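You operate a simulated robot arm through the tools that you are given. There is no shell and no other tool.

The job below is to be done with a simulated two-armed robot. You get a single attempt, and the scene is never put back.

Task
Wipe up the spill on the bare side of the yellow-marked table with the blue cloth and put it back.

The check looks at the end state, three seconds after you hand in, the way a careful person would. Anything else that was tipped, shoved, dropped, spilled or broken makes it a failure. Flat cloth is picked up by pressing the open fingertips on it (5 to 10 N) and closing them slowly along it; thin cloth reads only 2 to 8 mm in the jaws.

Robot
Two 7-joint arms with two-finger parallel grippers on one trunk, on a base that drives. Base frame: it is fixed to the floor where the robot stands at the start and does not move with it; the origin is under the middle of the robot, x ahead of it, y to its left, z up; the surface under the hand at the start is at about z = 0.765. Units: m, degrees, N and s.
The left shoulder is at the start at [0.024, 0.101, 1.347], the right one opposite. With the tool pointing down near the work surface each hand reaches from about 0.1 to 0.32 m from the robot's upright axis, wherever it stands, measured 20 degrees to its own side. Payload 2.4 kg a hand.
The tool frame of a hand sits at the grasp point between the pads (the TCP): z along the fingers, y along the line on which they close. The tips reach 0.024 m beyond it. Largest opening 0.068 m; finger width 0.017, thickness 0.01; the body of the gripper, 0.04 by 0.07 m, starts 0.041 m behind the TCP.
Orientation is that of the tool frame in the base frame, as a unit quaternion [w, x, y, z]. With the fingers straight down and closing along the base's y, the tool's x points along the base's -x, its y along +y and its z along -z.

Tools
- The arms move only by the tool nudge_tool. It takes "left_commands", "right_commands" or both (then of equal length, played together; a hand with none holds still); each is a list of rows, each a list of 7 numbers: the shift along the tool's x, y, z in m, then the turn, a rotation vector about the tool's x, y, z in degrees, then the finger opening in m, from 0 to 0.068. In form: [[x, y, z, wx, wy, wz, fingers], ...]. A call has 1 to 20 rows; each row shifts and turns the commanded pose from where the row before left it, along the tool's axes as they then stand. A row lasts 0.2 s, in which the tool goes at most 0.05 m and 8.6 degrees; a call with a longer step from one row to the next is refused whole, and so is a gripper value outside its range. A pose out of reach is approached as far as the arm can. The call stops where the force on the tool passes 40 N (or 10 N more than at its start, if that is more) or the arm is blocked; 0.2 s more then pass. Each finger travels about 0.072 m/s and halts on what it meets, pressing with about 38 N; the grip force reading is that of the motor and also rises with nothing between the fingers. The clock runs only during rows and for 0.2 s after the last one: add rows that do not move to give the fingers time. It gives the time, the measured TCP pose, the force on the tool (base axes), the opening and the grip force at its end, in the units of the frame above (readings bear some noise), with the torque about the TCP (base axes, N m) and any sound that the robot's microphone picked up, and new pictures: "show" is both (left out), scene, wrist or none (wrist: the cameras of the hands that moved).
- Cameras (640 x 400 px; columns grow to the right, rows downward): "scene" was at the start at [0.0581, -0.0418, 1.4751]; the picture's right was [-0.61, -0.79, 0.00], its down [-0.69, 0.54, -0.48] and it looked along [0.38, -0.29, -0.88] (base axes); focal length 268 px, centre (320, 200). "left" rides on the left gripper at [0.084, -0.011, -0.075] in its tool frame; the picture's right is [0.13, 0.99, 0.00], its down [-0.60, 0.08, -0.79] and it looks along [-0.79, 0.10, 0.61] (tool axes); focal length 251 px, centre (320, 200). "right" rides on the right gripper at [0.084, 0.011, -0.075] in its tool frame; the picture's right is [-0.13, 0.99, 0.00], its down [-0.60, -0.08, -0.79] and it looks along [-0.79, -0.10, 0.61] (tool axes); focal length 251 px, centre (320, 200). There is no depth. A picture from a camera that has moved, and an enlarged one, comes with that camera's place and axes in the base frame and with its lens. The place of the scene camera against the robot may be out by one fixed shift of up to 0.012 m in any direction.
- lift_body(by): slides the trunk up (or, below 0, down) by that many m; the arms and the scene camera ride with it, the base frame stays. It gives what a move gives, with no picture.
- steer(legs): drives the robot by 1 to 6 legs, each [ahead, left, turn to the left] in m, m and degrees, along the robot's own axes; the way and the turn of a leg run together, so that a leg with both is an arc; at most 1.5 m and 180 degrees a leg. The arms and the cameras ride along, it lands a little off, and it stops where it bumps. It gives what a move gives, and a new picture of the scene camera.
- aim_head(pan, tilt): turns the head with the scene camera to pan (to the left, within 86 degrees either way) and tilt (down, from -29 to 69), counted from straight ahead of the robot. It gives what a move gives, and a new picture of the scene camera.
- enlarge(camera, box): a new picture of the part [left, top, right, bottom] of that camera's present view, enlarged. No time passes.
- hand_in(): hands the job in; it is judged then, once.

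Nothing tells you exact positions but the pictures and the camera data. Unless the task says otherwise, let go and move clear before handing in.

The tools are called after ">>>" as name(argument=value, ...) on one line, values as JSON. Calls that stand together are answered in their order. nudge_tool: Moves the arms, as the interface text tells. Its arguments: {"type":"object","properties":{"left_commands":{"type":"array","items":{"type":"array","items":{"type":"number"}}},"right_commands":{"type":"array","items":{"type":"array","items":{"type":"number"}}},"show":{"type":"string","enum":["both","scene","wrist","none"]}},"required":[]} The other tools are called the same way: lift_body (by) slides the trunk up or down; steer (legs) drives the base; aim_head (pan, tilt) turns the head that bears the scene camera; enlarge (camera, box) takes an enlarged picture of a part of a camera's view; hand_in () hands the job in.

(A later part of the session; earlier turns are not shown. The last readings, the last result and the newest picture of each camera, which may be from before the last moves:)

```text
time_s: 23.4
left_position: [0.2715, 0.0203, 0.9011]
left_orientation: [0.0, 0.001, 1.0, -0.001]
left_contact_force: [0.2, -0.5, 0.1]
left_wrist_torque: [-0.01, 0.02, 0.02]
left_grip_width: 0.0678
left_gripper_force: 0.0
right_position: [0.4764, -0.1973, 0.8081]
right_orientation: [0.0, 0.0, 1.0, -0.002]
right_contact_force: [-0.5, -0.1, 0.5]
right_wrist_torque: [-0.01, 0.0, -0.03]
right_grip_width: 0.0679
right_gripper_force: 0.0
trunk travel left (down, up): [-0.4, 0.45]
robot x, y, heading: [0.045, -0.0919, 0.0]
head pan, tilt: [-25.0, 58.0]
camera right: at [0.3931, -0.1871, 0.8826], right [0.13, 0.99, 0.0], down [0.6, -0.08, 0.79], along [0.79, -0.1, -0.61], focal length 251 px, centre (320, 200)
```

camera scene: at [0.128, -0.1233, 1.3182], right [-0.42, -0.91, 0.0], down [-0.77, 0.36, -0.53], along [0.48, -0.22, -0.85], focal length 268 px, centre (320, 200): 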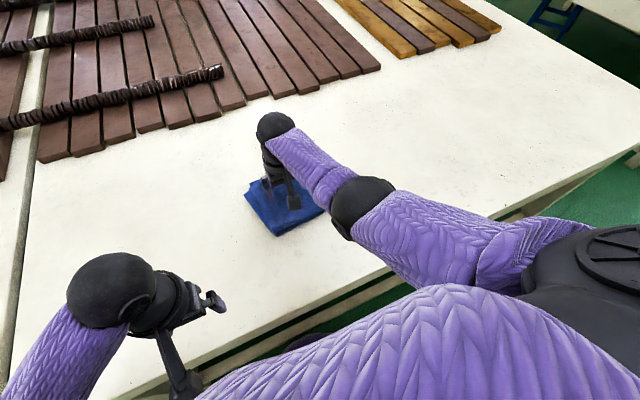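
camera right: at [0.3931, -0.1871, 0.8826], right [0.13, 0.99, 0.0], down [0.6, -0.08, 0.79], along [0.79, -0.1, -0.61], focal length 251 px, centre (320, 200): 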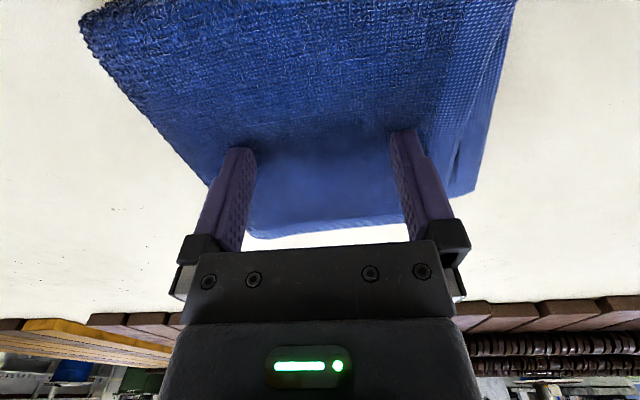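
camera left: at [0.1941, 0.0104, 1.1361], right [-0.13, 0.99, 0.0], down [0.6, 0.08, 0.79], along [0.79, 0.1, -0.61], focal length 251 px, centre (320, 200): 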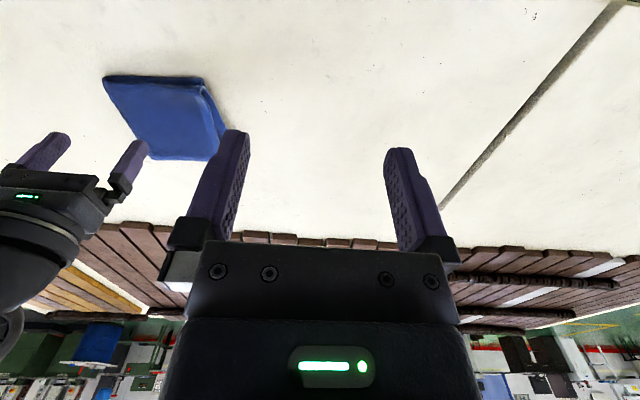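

>>> nudge_tool(right_commands=[[0, 0, 0.003, 0, 0, 0, 0.068], [0, 0, 0.003, 0, 0, 0, 0.068], [0, 0, 0.003, 0, 0, 0, 0.068], [0, 0, 0, 0, 0, 0, 0.068]], show="none")

```text
time_s: 24.4
left_position: [0.2702, 0.0214, 0.9002]
left_orientation: [0.001, 0.001, 1.0, 0.0]
left_contact_force: [-0.2, -0.3, 0.5]
left_wrist_torque: [-0.02, 0.04, -0.01]
left_grip_width: 0.0681
left_gripper_force: 0.0
right_position: [0.4754, -0.1987, 0.8]
right_orientation: [0.001, 0.0, 1.0, 0.001]
right_contact_force: [1.2, -0.4, 9.1]
right_wrist_torque: [0.01, -0.03, -0.02]
right_grip_width: 0.067
right_gripper_force: 0.1
trunk travel left (down, up): [-0.4, 0.45]
robot x, y, heading: [0.045, -0.0923, -0.2]
head pan, tilt: [-25.0, 58.0]
```

Contact at 9 N with the tips at z of about 0.776, so the cloth is about 1 cm thick. Now I'll close the fingers slowly along it.

>>> nudge_tool(right_commands=[[0, 0, 0, 0, 0, 0, 0.062], [0, 0, 0, 0, 0, 0, 0.057], [0, 0, 0, 0, 0, 0, 0.052], [0, 0, 0, 0, 0, 0, 0.047], [0, 0, 0, 0, 0, 0, 0.042], [0, 0, 0, 0, 0, 0, 0.037]], show="both")

```text
time_s: 25.8
left_position: [0.2698, 0.021, 0.9005]
left_orientation: [0.001, 0.001, 1.0, 0.0]
left_contact_force: [-0.4, 0.9, 0.5]
left_wrist_torque: [-0.01, 0.01, 0.04]
left_grip_width: 0.0678
left_gripper_force: 0.0
right_position: [0.4758, -0.1977, 0.8018]
right_orientation: [0.001, 0.0, 1.0, 0.0]
right_contact_force: [-0.3, 0.9, 10.8]
right_wrist_torque: [0.01, -0.02, -0.01]
right_grip_width: 0.0382
right_gripper_force: 1.4
trunk travel left (down, up): [-0.4, 0.45]
robot x, y, heading: [0.041, -0.0916, -0.2]
head pan, tilt: [-25.0, 58.0]
camera scene: at [0.1273, -0.1231, 1.3183], right [-0.42, -0.91, 0.0], down [-0.77, 0.36, -0.53], along [0.48, -0.22, -0.85], focal length 268 px, centre (320, 200)
camera right: at [0.3917, -0.1871, 0.8741], right [0.13, 0.99, 0.0], down [0.6, -0.08, 0.79], along [0.79, -0.1, -0.61], focal length 251 px, centre (320, 200)
```

scene: 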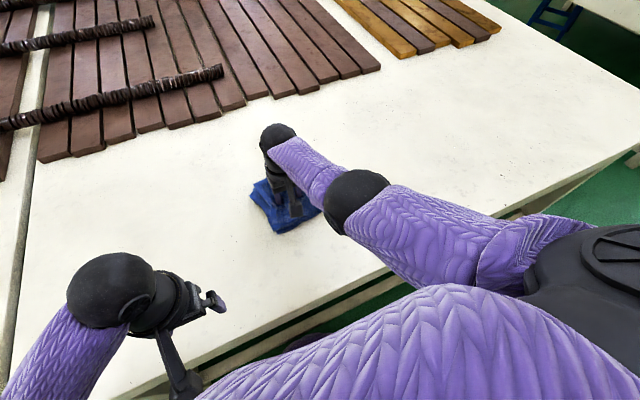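
right: 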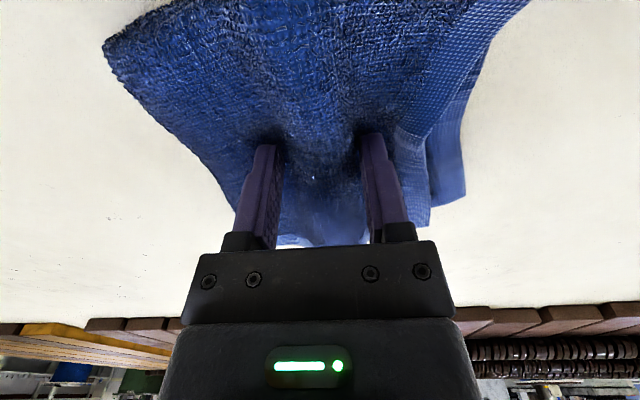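

The cloth bunches up between the fingers nicely. I'll continue closing.

>>> nudge_tool(right_commands=[[0, 0, 0, 0, 0, 0, 0.033], [0, 0, 0, 0, 0, 0, 0.028], [0, 0, 0, 0, 0, 0, 0.023], [0, 0, 0, 0, 0, 0, 0.018], [0, 0, 0, 0, 0, 0, 0.013], [0, 0, 0, 0, 0, 0, 0.008], [0, 0, 0, 0, 0, 0, 0.003], [0, 0, 0, 0, 0, 0, 0.0], [0, 0, 0, 0, 0, 0, 0.0]], show="both")

```text
time_s: 27.8
left_position: [0.271, 0.0206, 0.9005]
left_orientation: [0.0, 0.0, 1.0, 0.0]
left_contact_force: [-0.6, 0.3, 0.2]
left_wrist_torque: [-0.03, -0.04, -0.01]
left_grip_width: 0.0682
left_gripper_force: 0.2
right_position: [0.4749, -0.1971, 0.8002]
right_orientation: [0.001, 0.0, 1.0, -0.001]
right_contact_force: [0.5, -0.8, 9.2]
right_wrist_torque: [0.03, 0.02, -0.02]
right_grip_width: 0.0148
right_gripper_force: 34.3
trunk travel left (down, up): [-0.4, 0.45]
robot x, y, heading: [0.0439, -0.0926, -0.2]
head pan, tilt: [-25.0, 58.0]
camera scene: at [0.1273, -0.1231, 1.3183], right [-0.42, -0.91, 0.0], down [-0.77, 0.36, -0.53], along [0.48, -0.22, -0.85], focal length 268 px, centre (320, 200)
camera right: at [0.3917, -0.1872, 0.8741], right [0.13, 0.99, 0.0], down [0.6, -0.08, 0.79], along [0.79, -0.1, -0.61], focal length 251 px, centre (320, 200)
```

scene: 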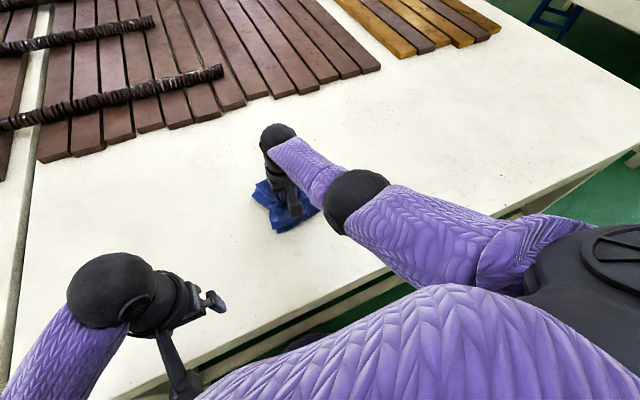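
right: 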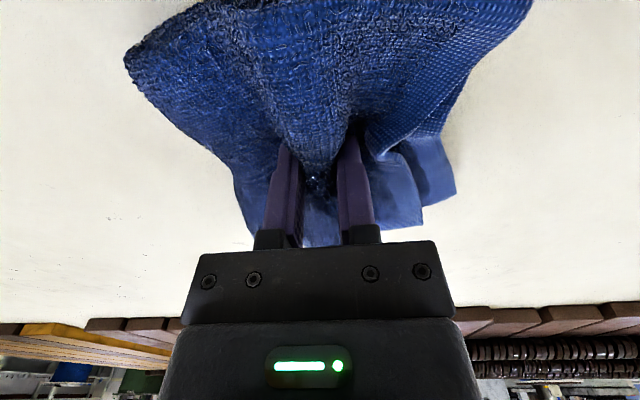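

The jaws hold a thick bunch (15 mm, 34 N), probably several layers. I'll lift slowly by a few cm and check.

>>> nudge_tool(right_commands=[[0, 0, -0.005, 0, 0, 0, 0.0], [0, 0, -0.01, 0, 0, 0, 0.0], [0, 0, -0.01, 0, 0, 0, 0.0], [0, 0, -0.01, 0, 0, 0, 0.0], [0, 0, -0.01, 0, 0, 0, 0.0], [0, 0, 0, 0, 0, 0, 0.0]], show="both")

>>> enlarge(camera="scene", box=[220, 80, 380, 260])

>>> enlarge(camera="left", box=[0, 0, 320, 200])

```text
time_s: 29.2
left_position: [0.2698, 0.0208, 0.9005]
left_orientation: [-0.001, 0.0, 1.0, 0.0]
left_contact_force: [0.0, -0.2, 0.2]
left_wrist_torque: [-0.02, 0.0, 0.02]
left_grip_width: 0.0679
left_gripper_force: 0.0
right_position: [0.4758, -0.1976, 0.8457]
right_orientation: [0.0, 0.001, 1.0, -0.001]
right_contact_force: [0.8, -0.4, -1.1]
right_wrist_torque: [0.02, 0.02, 0.02]
right_grip_width: 0.0147
right_gripper_force: 34.3
trunk travel left (down, up): [-0.4, 0.45]
robot x, y, heading: [0.0442, -0.0886, 0.1]
head pan, tilt: [-25.0, 58.0]
camera scene: at [0.1281, -0.1233, 1.3182], right [-0.42, -0.91, 0.0], down [-0.77, 0.36, -0.53], along [0.48, -0.22, -0.85], focal length 268 px, centre (320, 200)
camera right: at [0.3934, -0.1864, 0.919], right [0.13, 0.99, 0.0], down [0.6, -0.08, 0.79], along [0.79, -0.1, -0.61], focal length 251 px, centre (320, 200)
```

scene: 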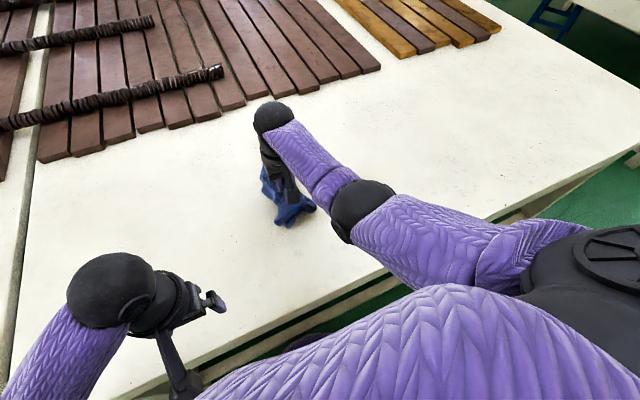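
right: 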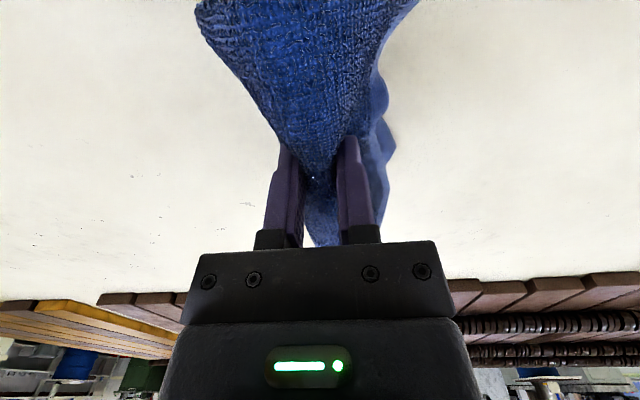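

```text
2.22 times, centred on (300, 170) of scene
camera zoom: at [0.1281, -0.1233, 1.3182], right [-0.42, -0.91, 0.0], down [-0.77, 0.36, -0.53], along [0.48, -0.22, -0.85], focal length 595 px, centre (364, 267)
```

zoom: 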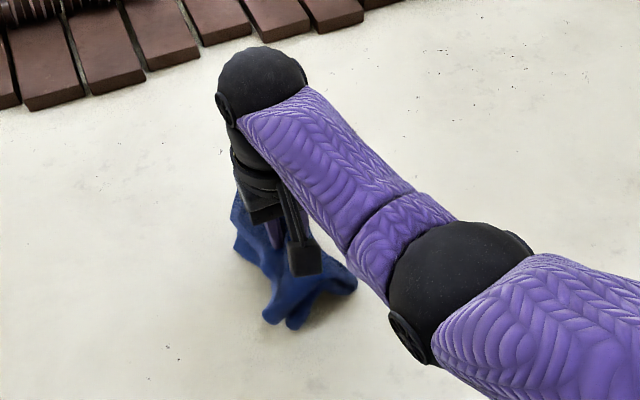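

```text
2.00 times, centred on (160, 100) of left
camera zoom: at [0.1868, 0.0101, 0.9761], right [-0.13, 0.99, 0.0], down [0.6, 0.08, 0.79], along [0.79, 0.1, -0.61], focal length 503 px, centre (640, 400)
```

zoom: 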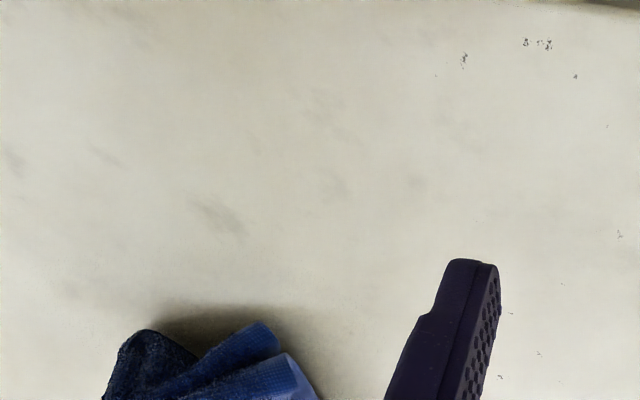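

The whole cloth came up as one bundle. I'll lift it clear and drive right along the table toward the spill.

>>> nudge_tool(right_commands=[[0, 0, -0.02, 0, 0, 0, 0.0], [0, 0, -0.02, 0, 0, 0, 0.0], [0, 0, -0.02, 0, 0, 0, 0.0], [0, 0, 0, 0, 0, 0, 0.0]], show="none")

>>> steer(legs=[[-0.03, 0, 0], [0, -0.25, 0]])

```text
time_s: 30.2
left_position: [0.2717, 0.0224, 0.9008]
left_orientation: [0.0, 0.001, 1.0, 0.0]
left_contact_force: [0.6, -0.1, 0.7]
left_wrist_torque: [0.02, 0.0, -0.04]
left_grip_width: 0.0679
left_gripper_force: 0.0
right_position: [0.4754, -0.1965, 0.9055]
right_orientation: [0.001, 0.0, 1.0, -0.001]
right_contact_force: [0.1, 0.5, 0.4]
right_wrist_torque: [0.02, -0.03, -0.02]
right_grip_width: 0.0145
right_gripper_force: 33.8
trunk travel left (down, up): [-0.4, 0.45]
robot x, y, heading: [0.0437, -0.0959, -0.2]
head pan, tilt: [-25.0, 58.0]
```

```text
time_s: 32.5
left_position: [0.2405, -0.238, 0.9008]
left_orientation: [0.0, -0.002, 1.0, 0.0]
left_contact_force: [0.5, -0.9, 1.0]
left_wrist_torque: [-0.02, 0.04, -0.01]
left_grip_width: 0.068
left_gripper_force: 0.1
right_position: [0.4473, -0.4562, 0.9045]
right_orientation: [0.0, -0.003, 1.0, 0.0]
right_contact_force: [-0.4, 0.0, -0.2]
right_wrist_torque: [0.04, 0.02, -0.02]
right_grip_width: 0.0145
right_gripper_force: 33.8
trunk travel left (down, up): [-0.4, 0.45]
robot x, y, heading: [0.0166, -0.3529, 0.1]
head pan, tilt: [-25.0, 58.0]
camera scene: at [0.099, -0.3835, 1.3182], right [-0.42, -0.91, 0.0], down [-0.77, 0.36, -0.53], along [0.48, -0.22, -0.85], focal length 268 px, centre (320, 200)
```

scene: 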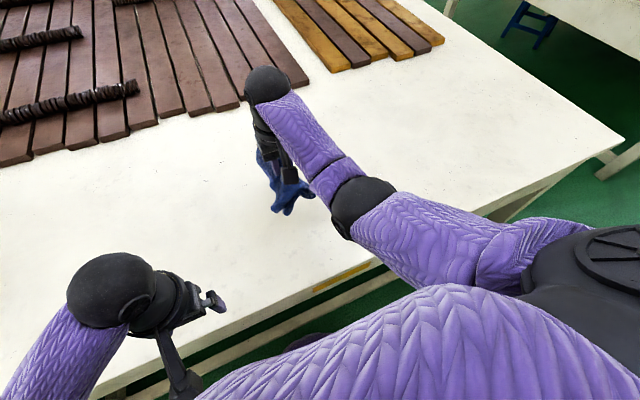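

The cloth rides along securely. I'll drive another 12 cm and look for the spill up close.

>>> steer(legs=[[0, -0.12, 0]])

>>> enlarge(camera="right", box=[0, 0, 320, 240])

>>> aim_head(pan=-45, tilt=50)

```text
time_s: 33.7
left_position: [0.2411, -0.3584, 0.8998]
left_orientation: [0.0, -0.002, 1.0, 0.0]
left_contact_force: [-0.6, 0.2, -1.1]
left_wrist_torque: [0.01, 0.02, 0.04]
left_grip_width: 0.0682
left_gripper_force: 0.1
right_position: [0.4479, -0.5754, 0.9048]
right_orientation: [0.0, -0.002, 1.0, 0.001]
right_contact_force: [0.5, -0.4, -0.3]
right_wrist_torque: [-0.01, -0.02, -0.02]
right_grip_width: 0.0144
right_gripper_force: 33.8
trunk travel left (down, up): [-0.4, 0.45]
robot x, y, heading: [0.0163, -0.4735, -0.2]
head pan, tilt: [-25.0, 58.0]
camera scene: at [0.0995, -0.504, 1.3182], right [-0.42, -0.91, 0.0], down [-0.77, 0.36, -0.53], along [0.48, -0.22, -0.85], focal length 268 px, centre (320, 200)
```

scene: 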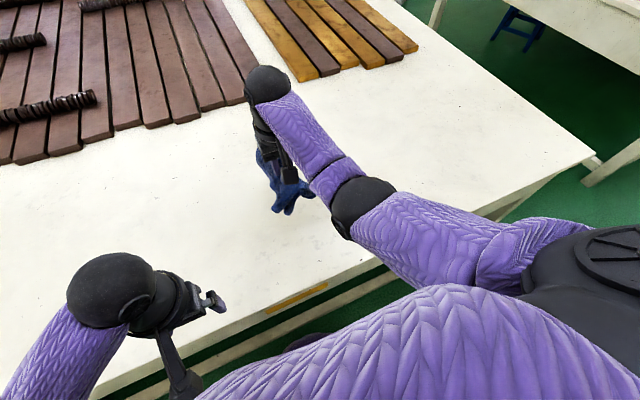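

```text
1.67 times, centred on (160, 120) of right
camera zoom: at [0.3639, -0.5653, 0.979], right [0.12, 0.99, 0.0], down [0.6, -0.08, 0.79], along [0.79, -0.1, -0.61], focal length 419 px, centre (587, 333)
```

zoom: 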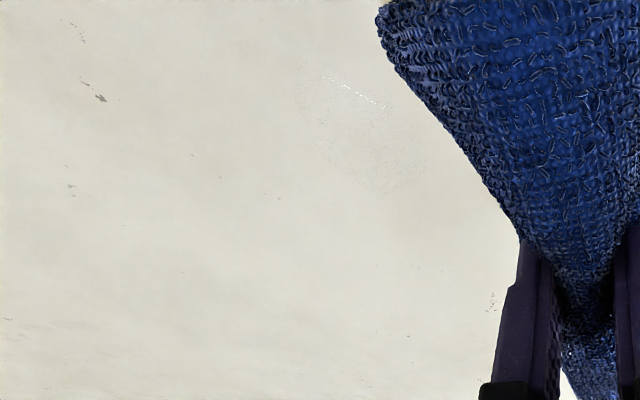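

```text
time_s: 34.5
left_position: [0.2402, -0.3586, 0.9006]
left_orientation: [0.001, -0.001, 1.0, 0.0]
left_contact_force: [-0.6, 0.1, 0.3]
left_wrist_torque: [-0.05, 0.0, -0.03]
left_grip_width: 0.0681
left_gripper_force: 0.0
right_position: [0.4476, -0.5751, 0.9042]
right_orientation: [0.0, -0.003, 1.0, -0.001]
right_contact_force: [0.1, 0.5, -1.0]
right_wrist_torque: [0.02, 0.04, 0.01]
right_grip_width: 0.0145
right_gripper_force: 34.2
trunk travel left (down, up): [-0.4, 0.45]
robot x, y, heading: [0.0144, -0.4721, 0.2]
head pan, tilt: [-45.0, 50.0]
camera scene: at [0.0917, -0.5288, 1.3283], right [-0.7, -0.71, 0.0], down [-0.54, 0.54, -0.64], along [0.46, -0.45, -0.77], focal length 268 px, centre (320, 200)
```

scene: 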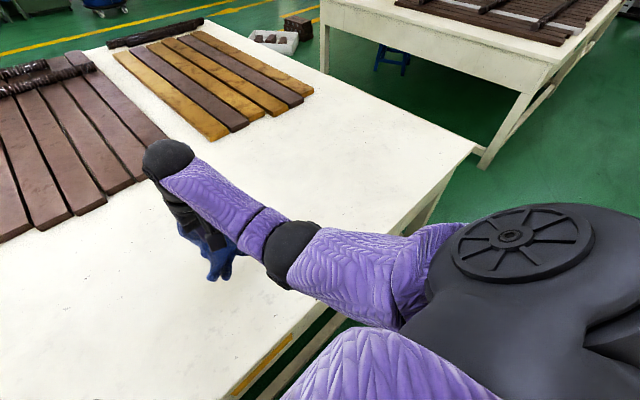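

The spill is seen clearly now: about 7 cm across, centred near (0.457, -0.692). I'll drive so that the hand comes right over it.

>>> steer(legs=[[0.018, -0.115, 0]])

>>> enlarge(camera="right", box=[100, 0, 520, 250])

>>> enlarge(camera="left", box=[0, 0, 320, 250])

```text
time_s: 35.8
left_position: [0.2586, -0.4739, 0.8998]
left_orientation: [0.0, -0.002, 1.0, 0.0]
left_contact_force: [-0.9, -0.3, -0.2]
left_wrist_torque: [0.03, 0.0, 0.03]
left_grip_width: 0.0683
left_gripper_force: 0.1
right_position: [0.4656, -0.6909, 0.9056]
right_orientation: [0.0, -0.002, 1.0, 0.001]
right_contact_force: [0.5, 0.8, -0.1]
right_wrist_torque: [0.02, 0.02, -0.02]
right_grip_width: 0.0147
right_gripper_force: 34.2
trunk travel left (down, up): [-0.4, 0.45]
robot x, y, heading: [0.0344, -0.5915, 0.2]
head pan, tilt: [-45.0, 50.0]
camera scene: at [0.1103, -0.6441, 1.3283], right [-0.7, -0.71, 0.0], down [-0.54, 0.54, -0.64], along [0.46, -0.45, -0.77], focal length 268 px, centre (320, 200)
```

scene: 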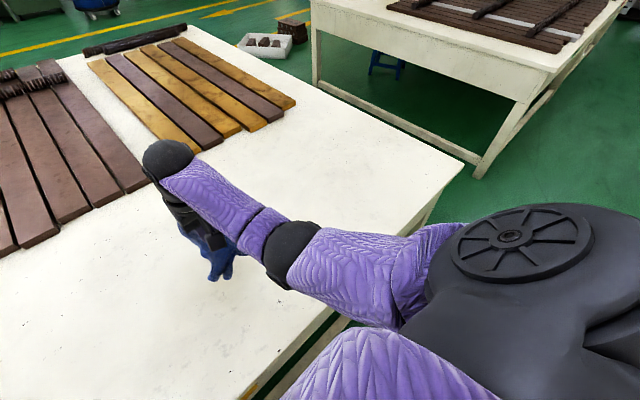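

```text
1.52 times, centred on (310, 125) of right
camera zoom: at [0.3825, -0.68, 0.9789], right [0.12, 0.99, 0.0], down [0.6, -0.08, 0.79], along [0.79, -0.1, -0.61], focal length 383 px, centre (335, 314)
```

zoom: 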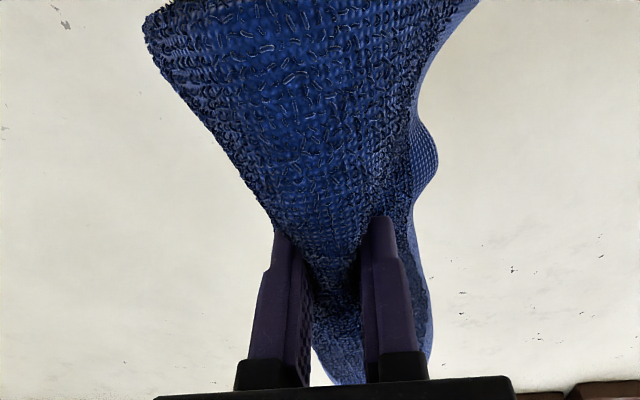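

```text
1.60 times, centred on (160, 125) of left
camera zoom: at [0.1763, -0.4849, 0.9761], right [-0.13, 0.99, 0.0], down [0.6, 0.08, 0.79], along [0.79, 0.11, -0.61], focal length 402 px, centre (576, 320)
```

zoom: 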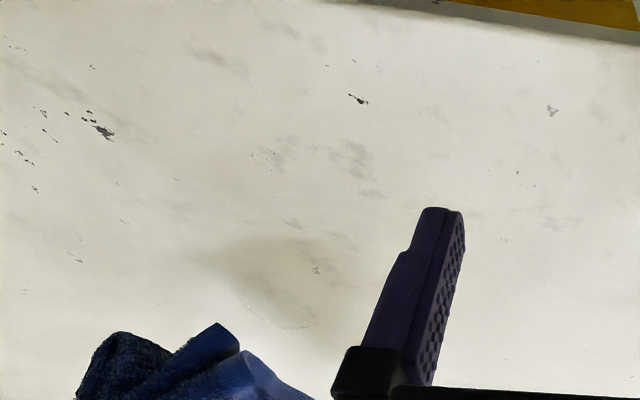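

The bundle hangs right over the spill. I'll lower it onto the puddle gradually.

>>> nudge_tool(right_commands=[[0.008, 0, 0.02, 0, 0, 0, 0.0], [0, 0, 0.02, 0, 0, 0, 0.0], [0, 0, 0.02, 0, 0, 0, 0.0], [0, 0, 0.015, 0, 0, 0, 0.0], [0, 0, 0.01, 0, 0, 0, 0.0], [0, 0, 0.008, 0, 0, 0, 0.0], [0, 0, 0, 0, 0, 0, 0.0]], show="wrist")

```text
time_s: 37.4
left_position: [0.261, -0.4736, 0.8994]
left_orientation: [0.0, -0.001, 1.0, -0.001]
left_contact_force: [0.4, -0.4, -0.7]
left_wrist_torque: [-0.04, -0.01, -0.01]
left_grip_width: 0.068
left_gripper_force: 0.0
right_position: [0.4575, -0.6898, 0.8124]
right_orientation: [0.001, -0.003, 1.0, -0.002]
right_contact_force: [0.2, 0.2, 3.5]
right_wrist_torque: [0.01, -0.03, -0.04]
right_grip_width: 0.0147
right_gripper_force: 33.8
trunk travel left (down, up): [-0.4, 0.45]
robot x, y, heading: [0.0339, -0.5909, 0.1]
head pan, tilt: [-45.0, 50.0]
camera right: at [0.3736, -0.6793, 0.8859], right [0.12, 0.99, 0.0], down [0.6, -0.07, 0.79], along [0.79, -0.1, -0.61], focal length 251 px, centre (320, 200)
```

right: 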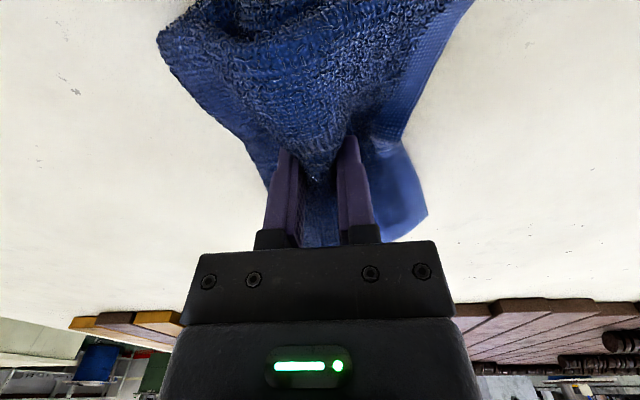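

The cloth touches the spill with 3.5 N. I'll press slightly more and wipe with slow strokes.

>>> nudge_tool(right_commands=[[0, 0, 0.003, 0, 0, 0, 0.0], [0, 0, 0.003, 0, 0, 0, 0.0], [0, 0, 0, 0, 0, 0, 0.0]], show="none")

```text
time_s: 38.1
left_position: [0.2591, -0.4725, 0.9004]
left_orientation: [0.0, -0.001, 1.0, 0.001]
left_contact_force: [-0.4, -0.5, -0.3]
left_wrist_torque: [-0.03, 0.01, 0.0]
left_grip_width: 0.0681
left_gripper_force: 0.1
right_position: [0.4579, -0.6922, 0.8054]
right_orientation: [0.001, -0.002, 1.0, -0.001]
right_contact_force: [0.7, -0.9, 14.1]
right_wrist_torque: [0.0, 0.01, -0.06]
right_grip_width: 0.0144
right_gripper_force: 34.6
trunk travel left (down, up): [-0.4, 0.45]
robot x, y, heading: [0.0375, -0.5875, 0.3]
head pan, tilt: [-45.0, 50.0]
```

14 N now; I'll ease off by 1.5 mm and wipe a square pattern of about +/-3 cm around the spill's centre.

>>> nudge_tool(right_commands=[[-0.015, 0, -0.0015, 0, 0, 0, 0], [-0.015, 0, 0, 0, 0, 0, 0], [0, 0.015, 0, 0, 0, 0, 0], [0, 0.015, 0, 0, 0, 0, 0], [0.015, 0, 0, 0, 0, 0, 0], [0.015, 0, 0, 0, 0, 0, 0], [0.015, 0, 0, 0, 0, 0, 0], [0.015, 0, 0, 0, 0, 0, 0], [0, -0.015, 0, 0, 0, 0, 0], [0, -0.015, 0, 0, 0, 0, 0], [0, -0.015, 0, 0, 0, 0, 0], [0, -0.015, 0, 0, 0, 0, 0], [-0.015, 0, 0, 0, 0, 0, 0], [-0.015, 0, 0, 0, 0, 0, 0], [-0.015, 0, 0, 0, 0, 0, 0], [-0.015, 0, 0, 0, 0, 0, 0], [0, 0.015, 0, 0, 0, 0, 0], [0, 0.015, 0, 0, 0, 0, 0], [0.015, 0, 0, 0, 0, 0, 0], [0.015, 0, 0, 0, 0, 0, 0]], show="both")

```text
time_s: 42.4
left_position: [0.2599, -0.4729, 0.8997]
left_orientation: [0.0, -0.002, 1.0, 0.0]
left_contact_force: [0.2, -0.5, -0.3]
left_wrist_torque: [0.0, 0.02, 0.01]
left_grip_width: 0.0682
left_gripper_force: 0.1
right_position: [0.4445, -0.6925, 0.8135]
right_orientation: [0.0, -0.002, 1.0, -0.001]
right_contact_force: [0.3, 0.0, 0.0]
right_wrist_torque: [0.04, -0.02, -0.01]
right_grip_width: 0.0144
right_gripper_force: 34.0
right hand out of reach, approached as far as the arm can: row 2, 4
trunk travel left (down, up): [-0.4, 0.45]
robot x, y, heading: [0.0314, -0.589, 0.3]
head pan, tilt: [-45.0, 50.0]
camera scene: at [0.1101, -0.6436, 1.3284], right [-0.7, -0.71, 0.0], down [-0.54, 0.54, -0.64], along [0.46, -0.45, -0.77], focal length 268 px, centre (320, 200)
camera right: at [0.3612, -0.6816, 0.8879], right [0.12, 0.99, 0.0], down [0.6, -0.07, 0.79], along [0.79, -0.1, -0.61], focal length 251 px, centre (320, 200)
```

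scene: 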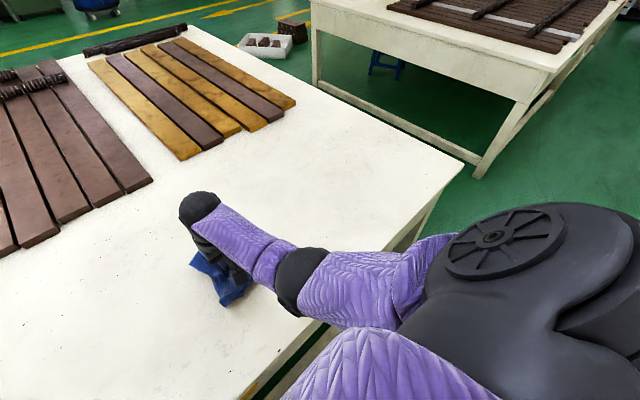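
right: 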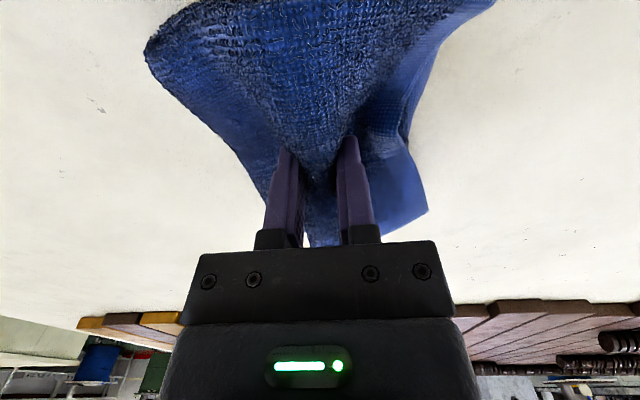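

The far edge of that pattern was slightly out of reach, so I'll lift, swing the hand aside, and inspect what remains of the spill.

>>> nudge_tool(right_commands=[[0, 0, -0.02, 0, 0, 0, 0], [0, 0, -0.02, 0, 0, 0, 0], [0, 0, -0.02, 0, 0, 0, 0], [0, 0.02, -0.01, 0, 0, 0, 0], [0, 0.025, 0, 0, 0, 0, 0], [0, 0.025, 0, 0, 0, 0, 0], [0, 0.025, 0, 0, 0, 0, 0], [0, 0.02, 0, 0, 0, 0, 0], [0, 0, 0, 0, 0, 0, 0]], show="both")

>>> enlarge(camera="right", box=[0, 0, 320, 200])

```text
time_s: 44.4
left_position: [0.2599, -0.4744, 0.9001]
left_orientation: [0.0, -0.001, 1.0, 0.0]
left_contact_force: [0.4, 0.7, -0.7]
left_wrist_torque: [-0.02, 0.0, 0.0]
left_grip_width: 0.068
left_gripper_force: 0.1
right_position: [0.4441, -0.5753, 0.883]
right_orientation: [-0.001, -0.003, 1.0, -0.001]
right_contact_force: [-0.1, 0.6, -0.9]
right_wrist_torque: [-0.01, 0.02, 0.01]
right_grip_width: 0.0144
right_gripper_force: 33.9
trunk travel left (down, up): [-0.4, 0.45]
robot x, y, heading: [0.034, -0.5872, 0.1]
head pan, tilt: [-45.0, 50.0]
camera scene: at [0.1102, -0.6435, 1.3284], right [-0.7, -0.71, 0.0], down [-0.54, 0.54, -0.64], along [0.46, -0.45, -0.77], focal length 268 px, centre (320, 200)
camera right: at [0.3616, -0.5649, 0.9556], right [0.12, 0.99, 0.0], down [0.6, -0.07, 0.79], along [0.79, -0.1, -0.61], focal length 251 px, centre (320, 200)
```

scene: 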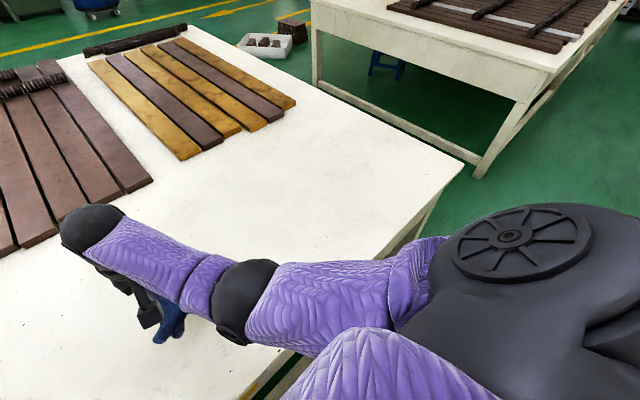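
right: 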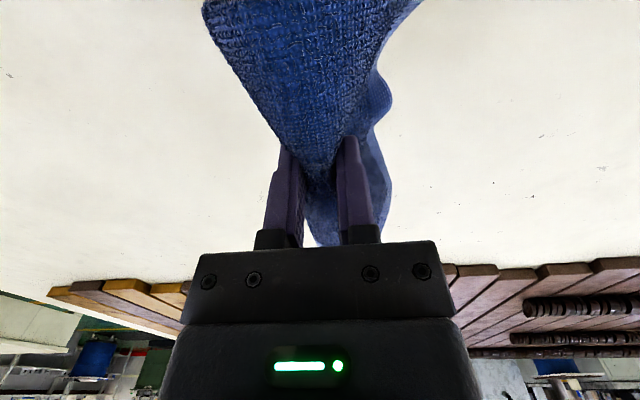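

```text
2.00 times, centred on (160, 100) of right
camera zoom: at [0.3616, -0.5649, 0.9556], right [0.12, 0.99, 0.0], down [0.6, -0.07, 0.79], along [0.79, -0.1, -0.61], focal length 503 px, centre (640, 400)
```

zoom: 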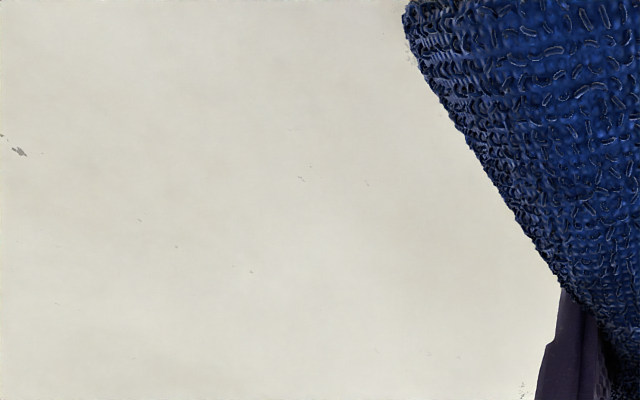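

The spill area at the centre now looks clean, but there's a hint of something next to the cloth's edge near (0.41, -0.65). I'll move the hand further left and check more closely.

>>> nudge_tool(right_commands=[[0, 0.02, -0.01, 0, 0, 0, 0], [0, 0.025, -0.01, 0, 0, 0, 0], [0, 0.025, -0.01, 0, 0, 0, 0], [0, 0, 0, 0, 0, 0, 0]], show="none")

>>> enlarge(camera="right", box=[0, 0, 240, 150])

>>> enlarge(camera="scene", box=[160, 160, 320, 260])

>>> enlarge(camera="left", box=[0, 0, 240, 240])

```text
time_s: 45.4
left_position: [0.2604, -0.4734, 0.9014]
left_orientation: [0.0, -0.002, 1.0, 0.0]
left_contact_force: [0.1, -0.2, 0.8]
left_wrist_torque: [0.02, -0.01, 0.03]
left_grip_width: 0.0679
left_gripper_force: 0.0
right_position: [0.4449, -0.5084, 0.9124]
right_orientation: [-0.001, -0.002, 1.0, -0.001]
right_contact_force: [-0.2, -0.3, -1.3]
right_wrist_torque: [0.02, -0.01, 0.01]
right_grip_width: 0.0145
right_gripper_force: 34.2
trunk travel left (down, up): [-0.4, 0.45]
robot x, y, heading: [0.0347, -0.5842, 0.2]
head pan, tilt: [-45.0, 50.0]
```

```text
2.67 times, centred on (120, 75) of right
camera zoom: at [0.3608, -0.4973, 0.9862], right [0.13, 0.99, 0.0], down [0.6, -0.08, 0.79], along [0.79, -0.1, -0.61], focal length 670 px, centre (853, 533)
```

zoom: 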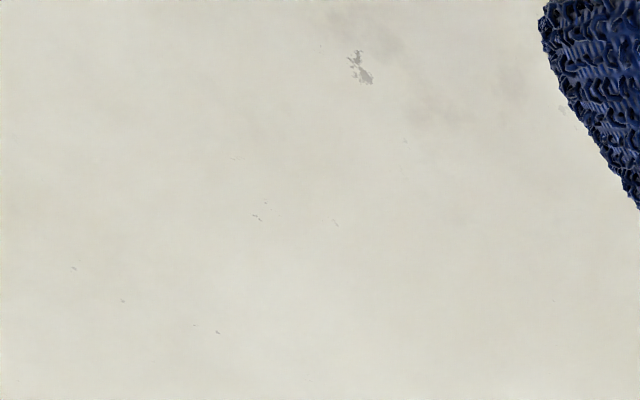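

```text
4.00 times, centred on (240, 210) of scene
camera zoom: at [0.1102, -0.6434, 1.3284], right [-0.7, -0.71, 0.0], down [-0.54, 0.54, -0.64], along [0.46, -0.45, -0.77], focal length 1071 px, centre (640, 160)
```

zoom: 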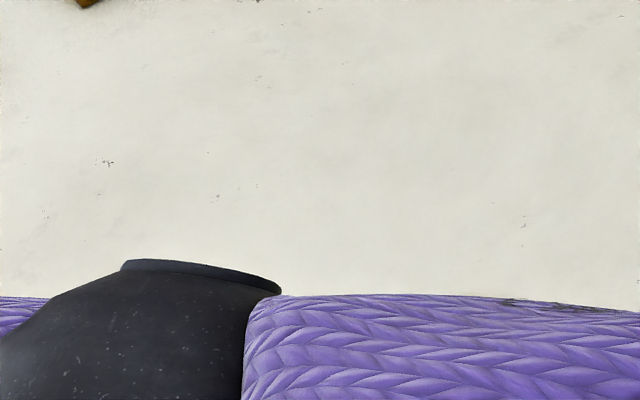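

```text
1.67 times, centred on (120, 120) of left
camera zoom: at [0.1762, -0.4844, 0.9761], right [-0.13, 0.99, 0.0], down [0.6, 0.08, 0.79], along [0.79, 0.11, -0.61], focal length 419 px, centre (653, 333)
```

zoom: 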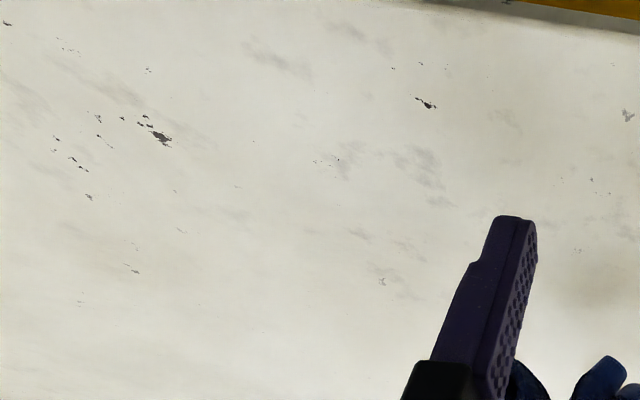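

The outline is gone where the puddle was. I'll zoom hard on that spot and around to be sure nothing remains.

>>> enlarge(camera="right", box=[80, 50, 176, 120])

>>> enlarge(camera="right", box=[150, 0, 246, 70])

>>> enlarge(camera="scene", box=[200, 180, 280, 230])

>>> enlarge(camera="left", box=[80, 140, 200, 240])

```text
5.71 times, centred on (128, 85) of right
camera zoom: at [0.3608, -0.4973, 0.9862], right [0.13, 0.99, 0.0], down [0.6, -0.08, 0.79], along [0.79, -0.1, -0.61], focal length 1437 px, centre (1417, 857)
```

zoom: 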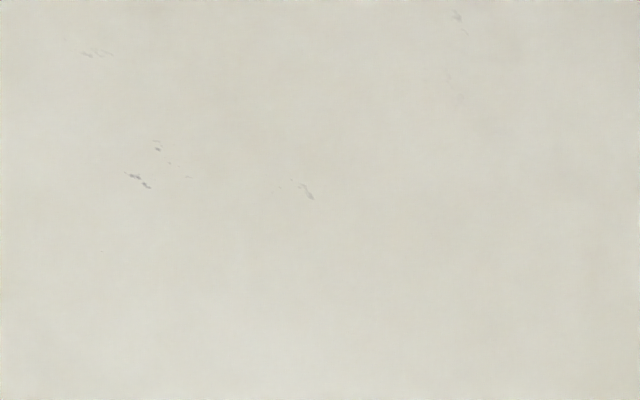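

```text
5.71 times, centred on (198, 35) of right
camera zoom: at [0.3608, -0.4973, 0.9862], right [0.13, 0.99, 0.0], down [0.6, -0.08, 0.79], along [0.79, -0.1, -0.61], focal length 1437 px, centre (1017, 1143)
```

zoom: 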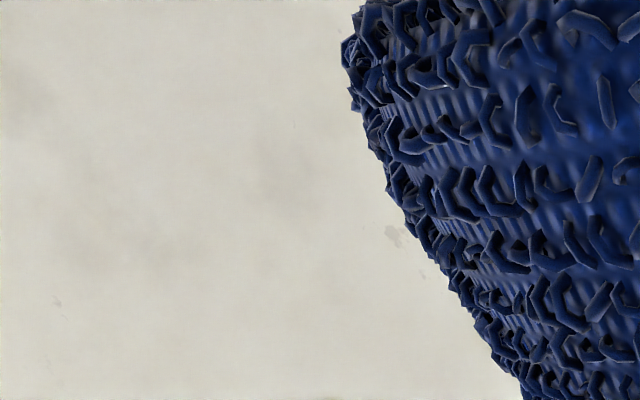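

```text
8.00 times, centred on (240, 205) of scene
camera zoom: at [0.1102, -0.6434, 1.3284], right [-0.7, -0.71, 0.0], down [-0.54, 0.54, -0.64], along [0.46, -0.45, -0.77], focal length 2142 px, centre (960, 160)
```

zoom: 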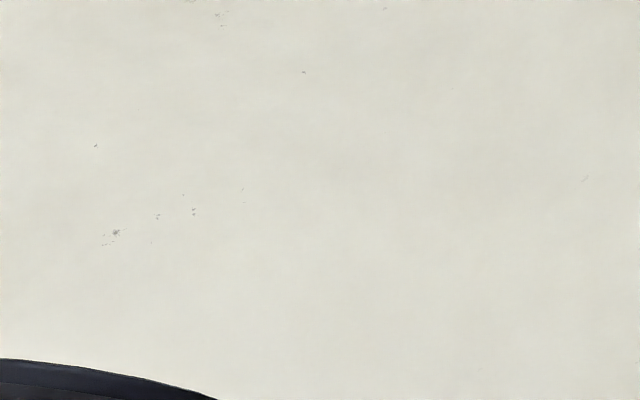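

```text
4.00 times, centred on (140, 190) of left
camera zoom: at [0.1762, -0.4844, 0.9761], right [-0.13, 0.99, 0.0], down [0.6, 0.08, 0.79], along [0.79, 0.11, -0.61], focal length 1006 px, centre (1040, 240)
```

zoom: 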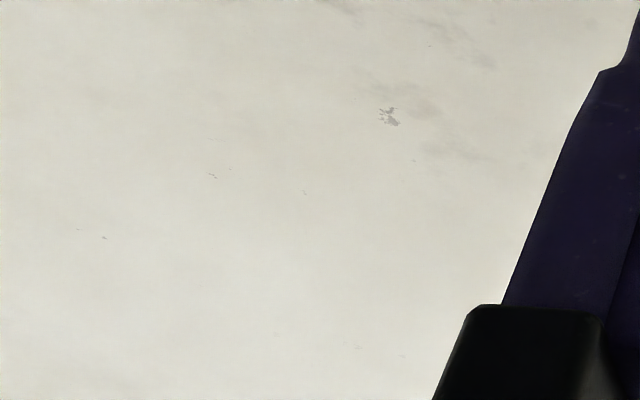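

The puddle is gone; the remaining specks are the table's own stains that were there before. I'll quickly check the rest of the bare side to the right for any other spill before returning the cloth.

>>> aim_head(pan=-70, tilt=45)

>>> enlarge(camera="scene", box=[60, 60, 300, 210])

>>> enlarge(camera="scene", box=[200, 80, 400, 205])

```text
time_s: 46.2
left_position: [0.2604, -0.4734, 0.9008]
left_orientation: [0.0, -0.001, 1.0, 0.001]
left_contact_force: [-0.3, 1.7, 0.2]
left_wrist_torque: [-0.01, -0.02, -0.04]
left_grip_width: 0.0679
left_gripper_force: 0.2
right_position: [0.4453, -0.5083, 0.9127]
right_orientation: [0.0, -0.002, 1.0, -0.001]
right_contact_force: [-0.3, 0.3, -0.3]
right_wrist_torque: [0.02, 0.02, -0.01]
right_grip_width: 0.0144
right_gripper_force: 34.5
trunk travel left (down, up): [-0.4, 0.45]
robot x, y, heading: [0.0358, -0.5903, 0.2]
head pan, tilt: [-70.0, 45.0]
camera scene: at [0.0838, -0.6655, 1.3353], right [-0.94, -0.35, 0.0], down [-0.25, 0.66, -0.71], along [0.24, -0.66, -0.71], focal length 268 px, centre (320, 200)
```

scene: 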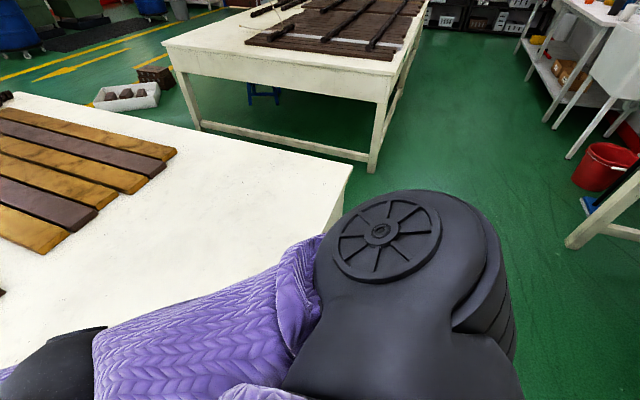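

```text
2.67 times, centred on (180, 135) of scene
camera zoom: at [0.0838, -0.6655, 1.3353], right [-0.94, -0.35, 0.0], down [-0.25, 0.66, -0.71], along [0.24, -0.66, -0.71], focal length 714 px, centre (693, 373)
```

zoom: 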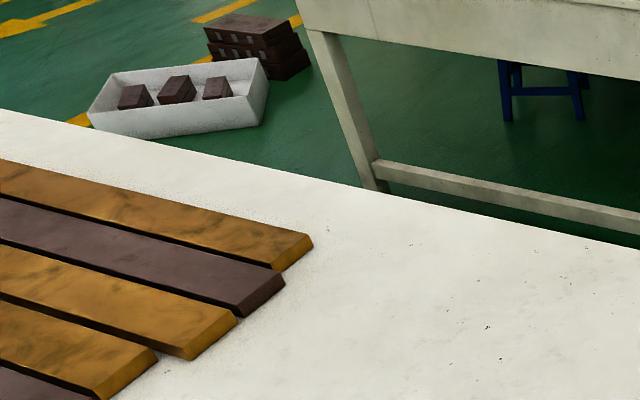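

```text
3.20 times, centred on (300, 142) of scene
camera zoom: at [0.0838, -0.6655, 1.3353], right [-0.94, -0.35, 0.0], down [-0.25, 0.66, -0.71], along [0.24, -0.66, -0.71], focal length 857 px, centre (384, 384)
```

zoom: 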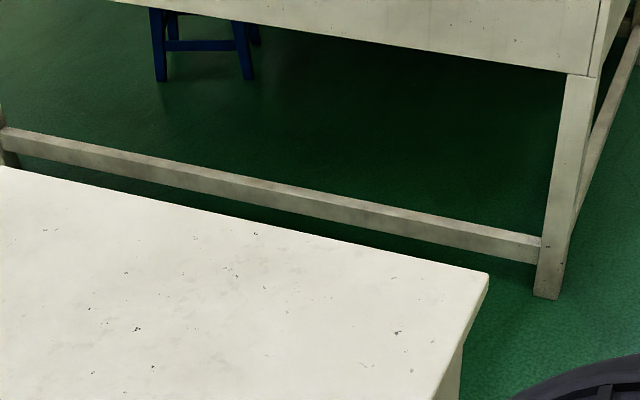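

No other spill is visible. To be thorough I'll make a second, reach-safe wiping pass over the same spot with steady pressure.

>>> nudge_tool(right_commands=[[0, -0.03, 0, 0, 0, 0, 0], [0, -0.03, 0, 0, 0, 0, 0], [0, -0.03, 0, 0, 0, 0, 0], [0, -0.03, 0, 0, 0, 0, 0], [0, -0.03, 0, 0, 0, 0, 0], [0, -0.03, 0, 0, 0, 0, 0], [-0.01, 0, 0.02, 0, 0, 0, 0], [0, 0, 0.02, 0, 0, 0, 0], [0, 0, 0.02, 0, 0, 0, 0], [0, 0, 0.02, 0, 0, 0, 0], [0, 0, 0.015, 0, 0, 0, 0], [0, 0, 0.008, 0, 0, 0, 0], [0, 0, 0, 0, 0, 0, 0]], show="none")

```text
time_s: 49.0
left_position: [0.2593, -0.4723, 0.9001]
left_orientation: [0.0, -0.002, 1.0, 0.001]
left_contact_force: [1.0, 0.7, 0.0]
left_wrist_torque: [0.03, 0.0, -0.03]
left_grip_width: 0.0677
left_gripper_force: 0.0
right_position: [0.4555, -0.685, 0.8112]
right_orientation: [0.001, -0.002, 1.0, -0.001]
right_contact_force: [0.2, -0.2, 5.4]
right_wrist_torque: [0.01, 0.05, -0.04]
right_grip_width: 0.0145
right_gripper_force: 34.6
trunk travel left (down, up): [-0.4, 0.45]
robot x, y, heading: [0.0312, -0.5867, 0.3]
head pan, tilt: [-70.0, 45.0]
```

>>> nudge_tool(right_commands=[[-0.012, 0, 0.002, 0, 0, 0, 0], [0, 0.015, 0, 0, 0, 0, 0], [0, 0.015, 0, 0, 0, 0, 0], [0.015, 0, 0, 0, 0, 0, 0], [0.015, 0, 0, 0, 0, 0, 0], [0.015, 0, 0, 0, 0, 0, 0], [0, -0.015, 0, 0, 0, 0, 0], [0, -0.015, 0, 0, 0, 0, 0], [0, -0.015, 0, 0, 0, 0, 0], [0, -0.015, 0, 0, 0, 0, 0], [-0.015, 0, 0, 0, 0, 0, 0], [-0.015, 0, 0, 0, 0, 0, 0], [-0.015, 0, 0, 0, 0, 0, 0], [0, 0.015, 0, 0, 0, 0, 0], [0, 0.015, 0, 0, 0, 0, 0], [0.012, 0, 0, 0, 0, 0, 0], [0, 0, 0, 0, 0, 0, 0]], show="both")

```text
time_s: 52.6
left_position: [0.2601, -0.4742, 0.9]
left_orientation: [0.0, -0.001, 1.0, 0.0]
left_contact_force: [0.9, -0.2, -0.6]
left_wrist_torque: [0.02, 0.05, 0.02]
left_grip_width: 0.0683
left_gripper_force: 0.2
right_position: [0.4572, -0.6873, 0.8081]
right_orientation: [0.001, -0.002, 1.0, 0.0]
right_contact_force: [3.1, 0.4, 9.0]
right_wrist_torque: [0.06, -0.06, -0.01]
right_grip_width: 0.0145
right_gripper_force: 34.1
trunk travel left (down, up): [-0.4, 0.45]
robot x, y, heading: [0.0332, -0.5889, 0.2]
head pan, tilt: [-70.0, 45.0]
camera scene: at [0.0834, -0.6655, 1.3354], right [-0.94, -0.35, 0.0], down [-0.24, 0.66, -0.71], along [0.24, -0.66, -0.71], focal length 268 px, centre (320, 200)
camera right: at [0.3731, -0.6757, 0.8818], right [0.12, 0.99, 0.0], down [0.6, -0.07, 0.79], along [0.79, -0.1, -0.61], focal length 251 px, centre (320, 200)
```

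scene: 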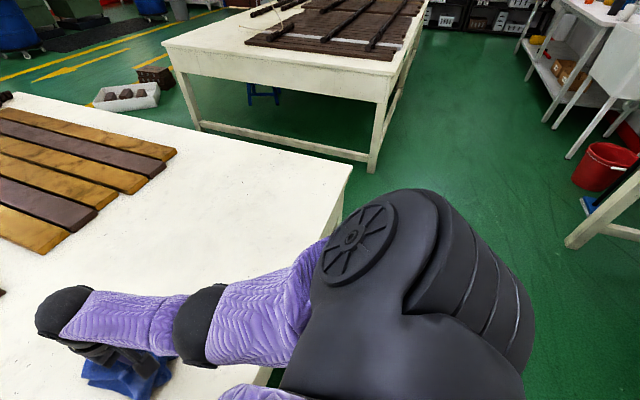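
right: 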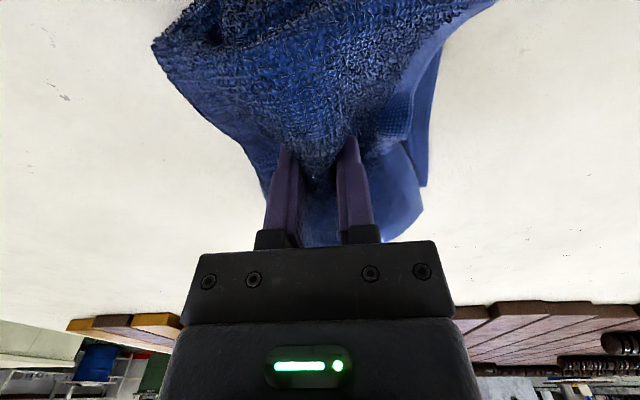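

The second pass is done. I'll lift the cloth, check the spot, and drive back to where the cloth lay.

>>> nudge_tool(right_commands=[[0, 0, -0.02, 0, 0, 0, 0], [0, 0, -0.025, 0, 0, 0, 0], [0, 0, -0.025, 0, 0, 0, 0], [0, 0, -0.025, 0, 0, 0, 0], [0, 0, 0, 0, 0, 0, 0]], show="none")

>>> steer(legs=[[-0.02, 0, 0], [0, 0.12, 0]])

>>> enlarge(camera="right", box=[0, 0, 320, 200])

```text
time_s: 53.8
left_position: [0.2595, -0.4736, 0.9003]
left_orientation: [0.0, -0.002, 1.0, 0.0]
left_contact_force: [-0.7, 1.1, -0.1]
left_wrist_torque: [0.0, 0.02, -0.03]
left_grip_width: 0.068
left_gripper_force: 0.1
right_position: [0.457, -0.6867, 0.9028]
right_orientation: [0.0, -0.003, 1.0, -0.001]
right_contact_force: [-0.8, 0.1, -1.6]
right_wrist_torque: [0.02, -0.02, -0.02]
right_grip_width: 0.0143
right_gripper_force: 34.6
trunk travel left (down, up): [-0.4, 0.45]
robot x, y, heading: [0.0317, -0.5868, 0.2]
head pan, tilt: [-70.0, 45.0]
```

```text
time_s: 55.5
left_position: [0.2387, -0.3557, 0.9018]
left_orientation: [0.0, -0.003, 1.0, 0.001]
left_contact_force: [-0.9, 1.0, 0.5]
left_wrist_torque: [-0.01, -0.03, 0.01]
left_grip_width: 0.0683
left_gripper_force: 0.1
right_position: [0.4359, -0.569, 0.9029]
right_orientation: [0.0, -0.002, 1.0, -0.002]
right_contact_force: [-0.1, 0.7, -0.3]
right_wrist_torque: [-0.03, 0.01, -0.03]
right_grip_width: 0.0143
right_gripper_force: 33.8
trunk travel left (down, up): [-0.4, 0.45]
robot x, y, heading: [0.012, -0.4701, 0.3]
head pan, tilt: [-70.0, 45.0]
camera scene: at [0.0632, -0.548, 1.3353], right [-0.94, -0.35, 0.0], down [-0.25, 0.66, -0.71], along [0.24, -0.66, -0.71], focal length 268 px, centre (320, 200)
```

scene: 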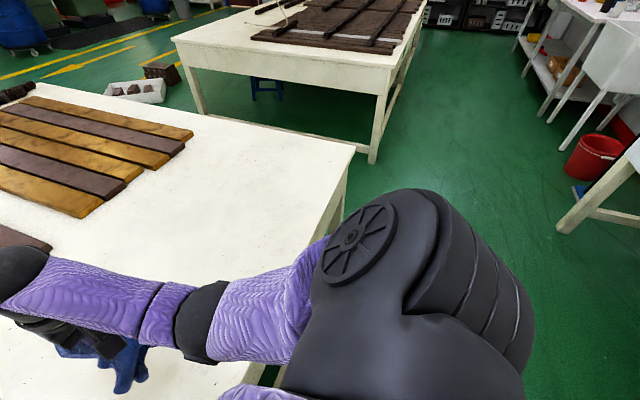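

```text
2.00 times, centred on (160, 100) of right
camera zoom: at [0.3518, -0.5581, 0.9765], right [0.12, 0.99, 0.0], down [0.6, -0.07, 0.79], along [0.79, -0.1, -0.61], focal length 503 px, centre (640, 400)
```

zoom: 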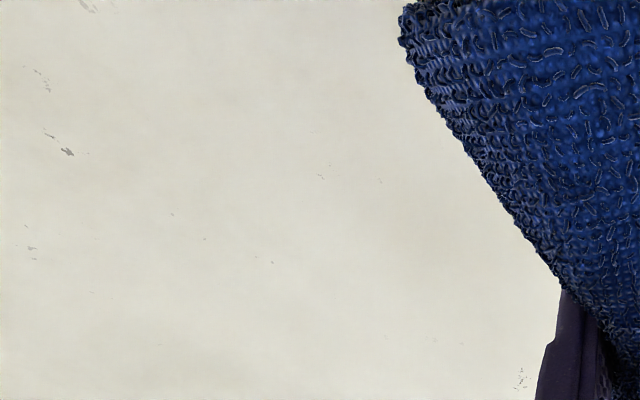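

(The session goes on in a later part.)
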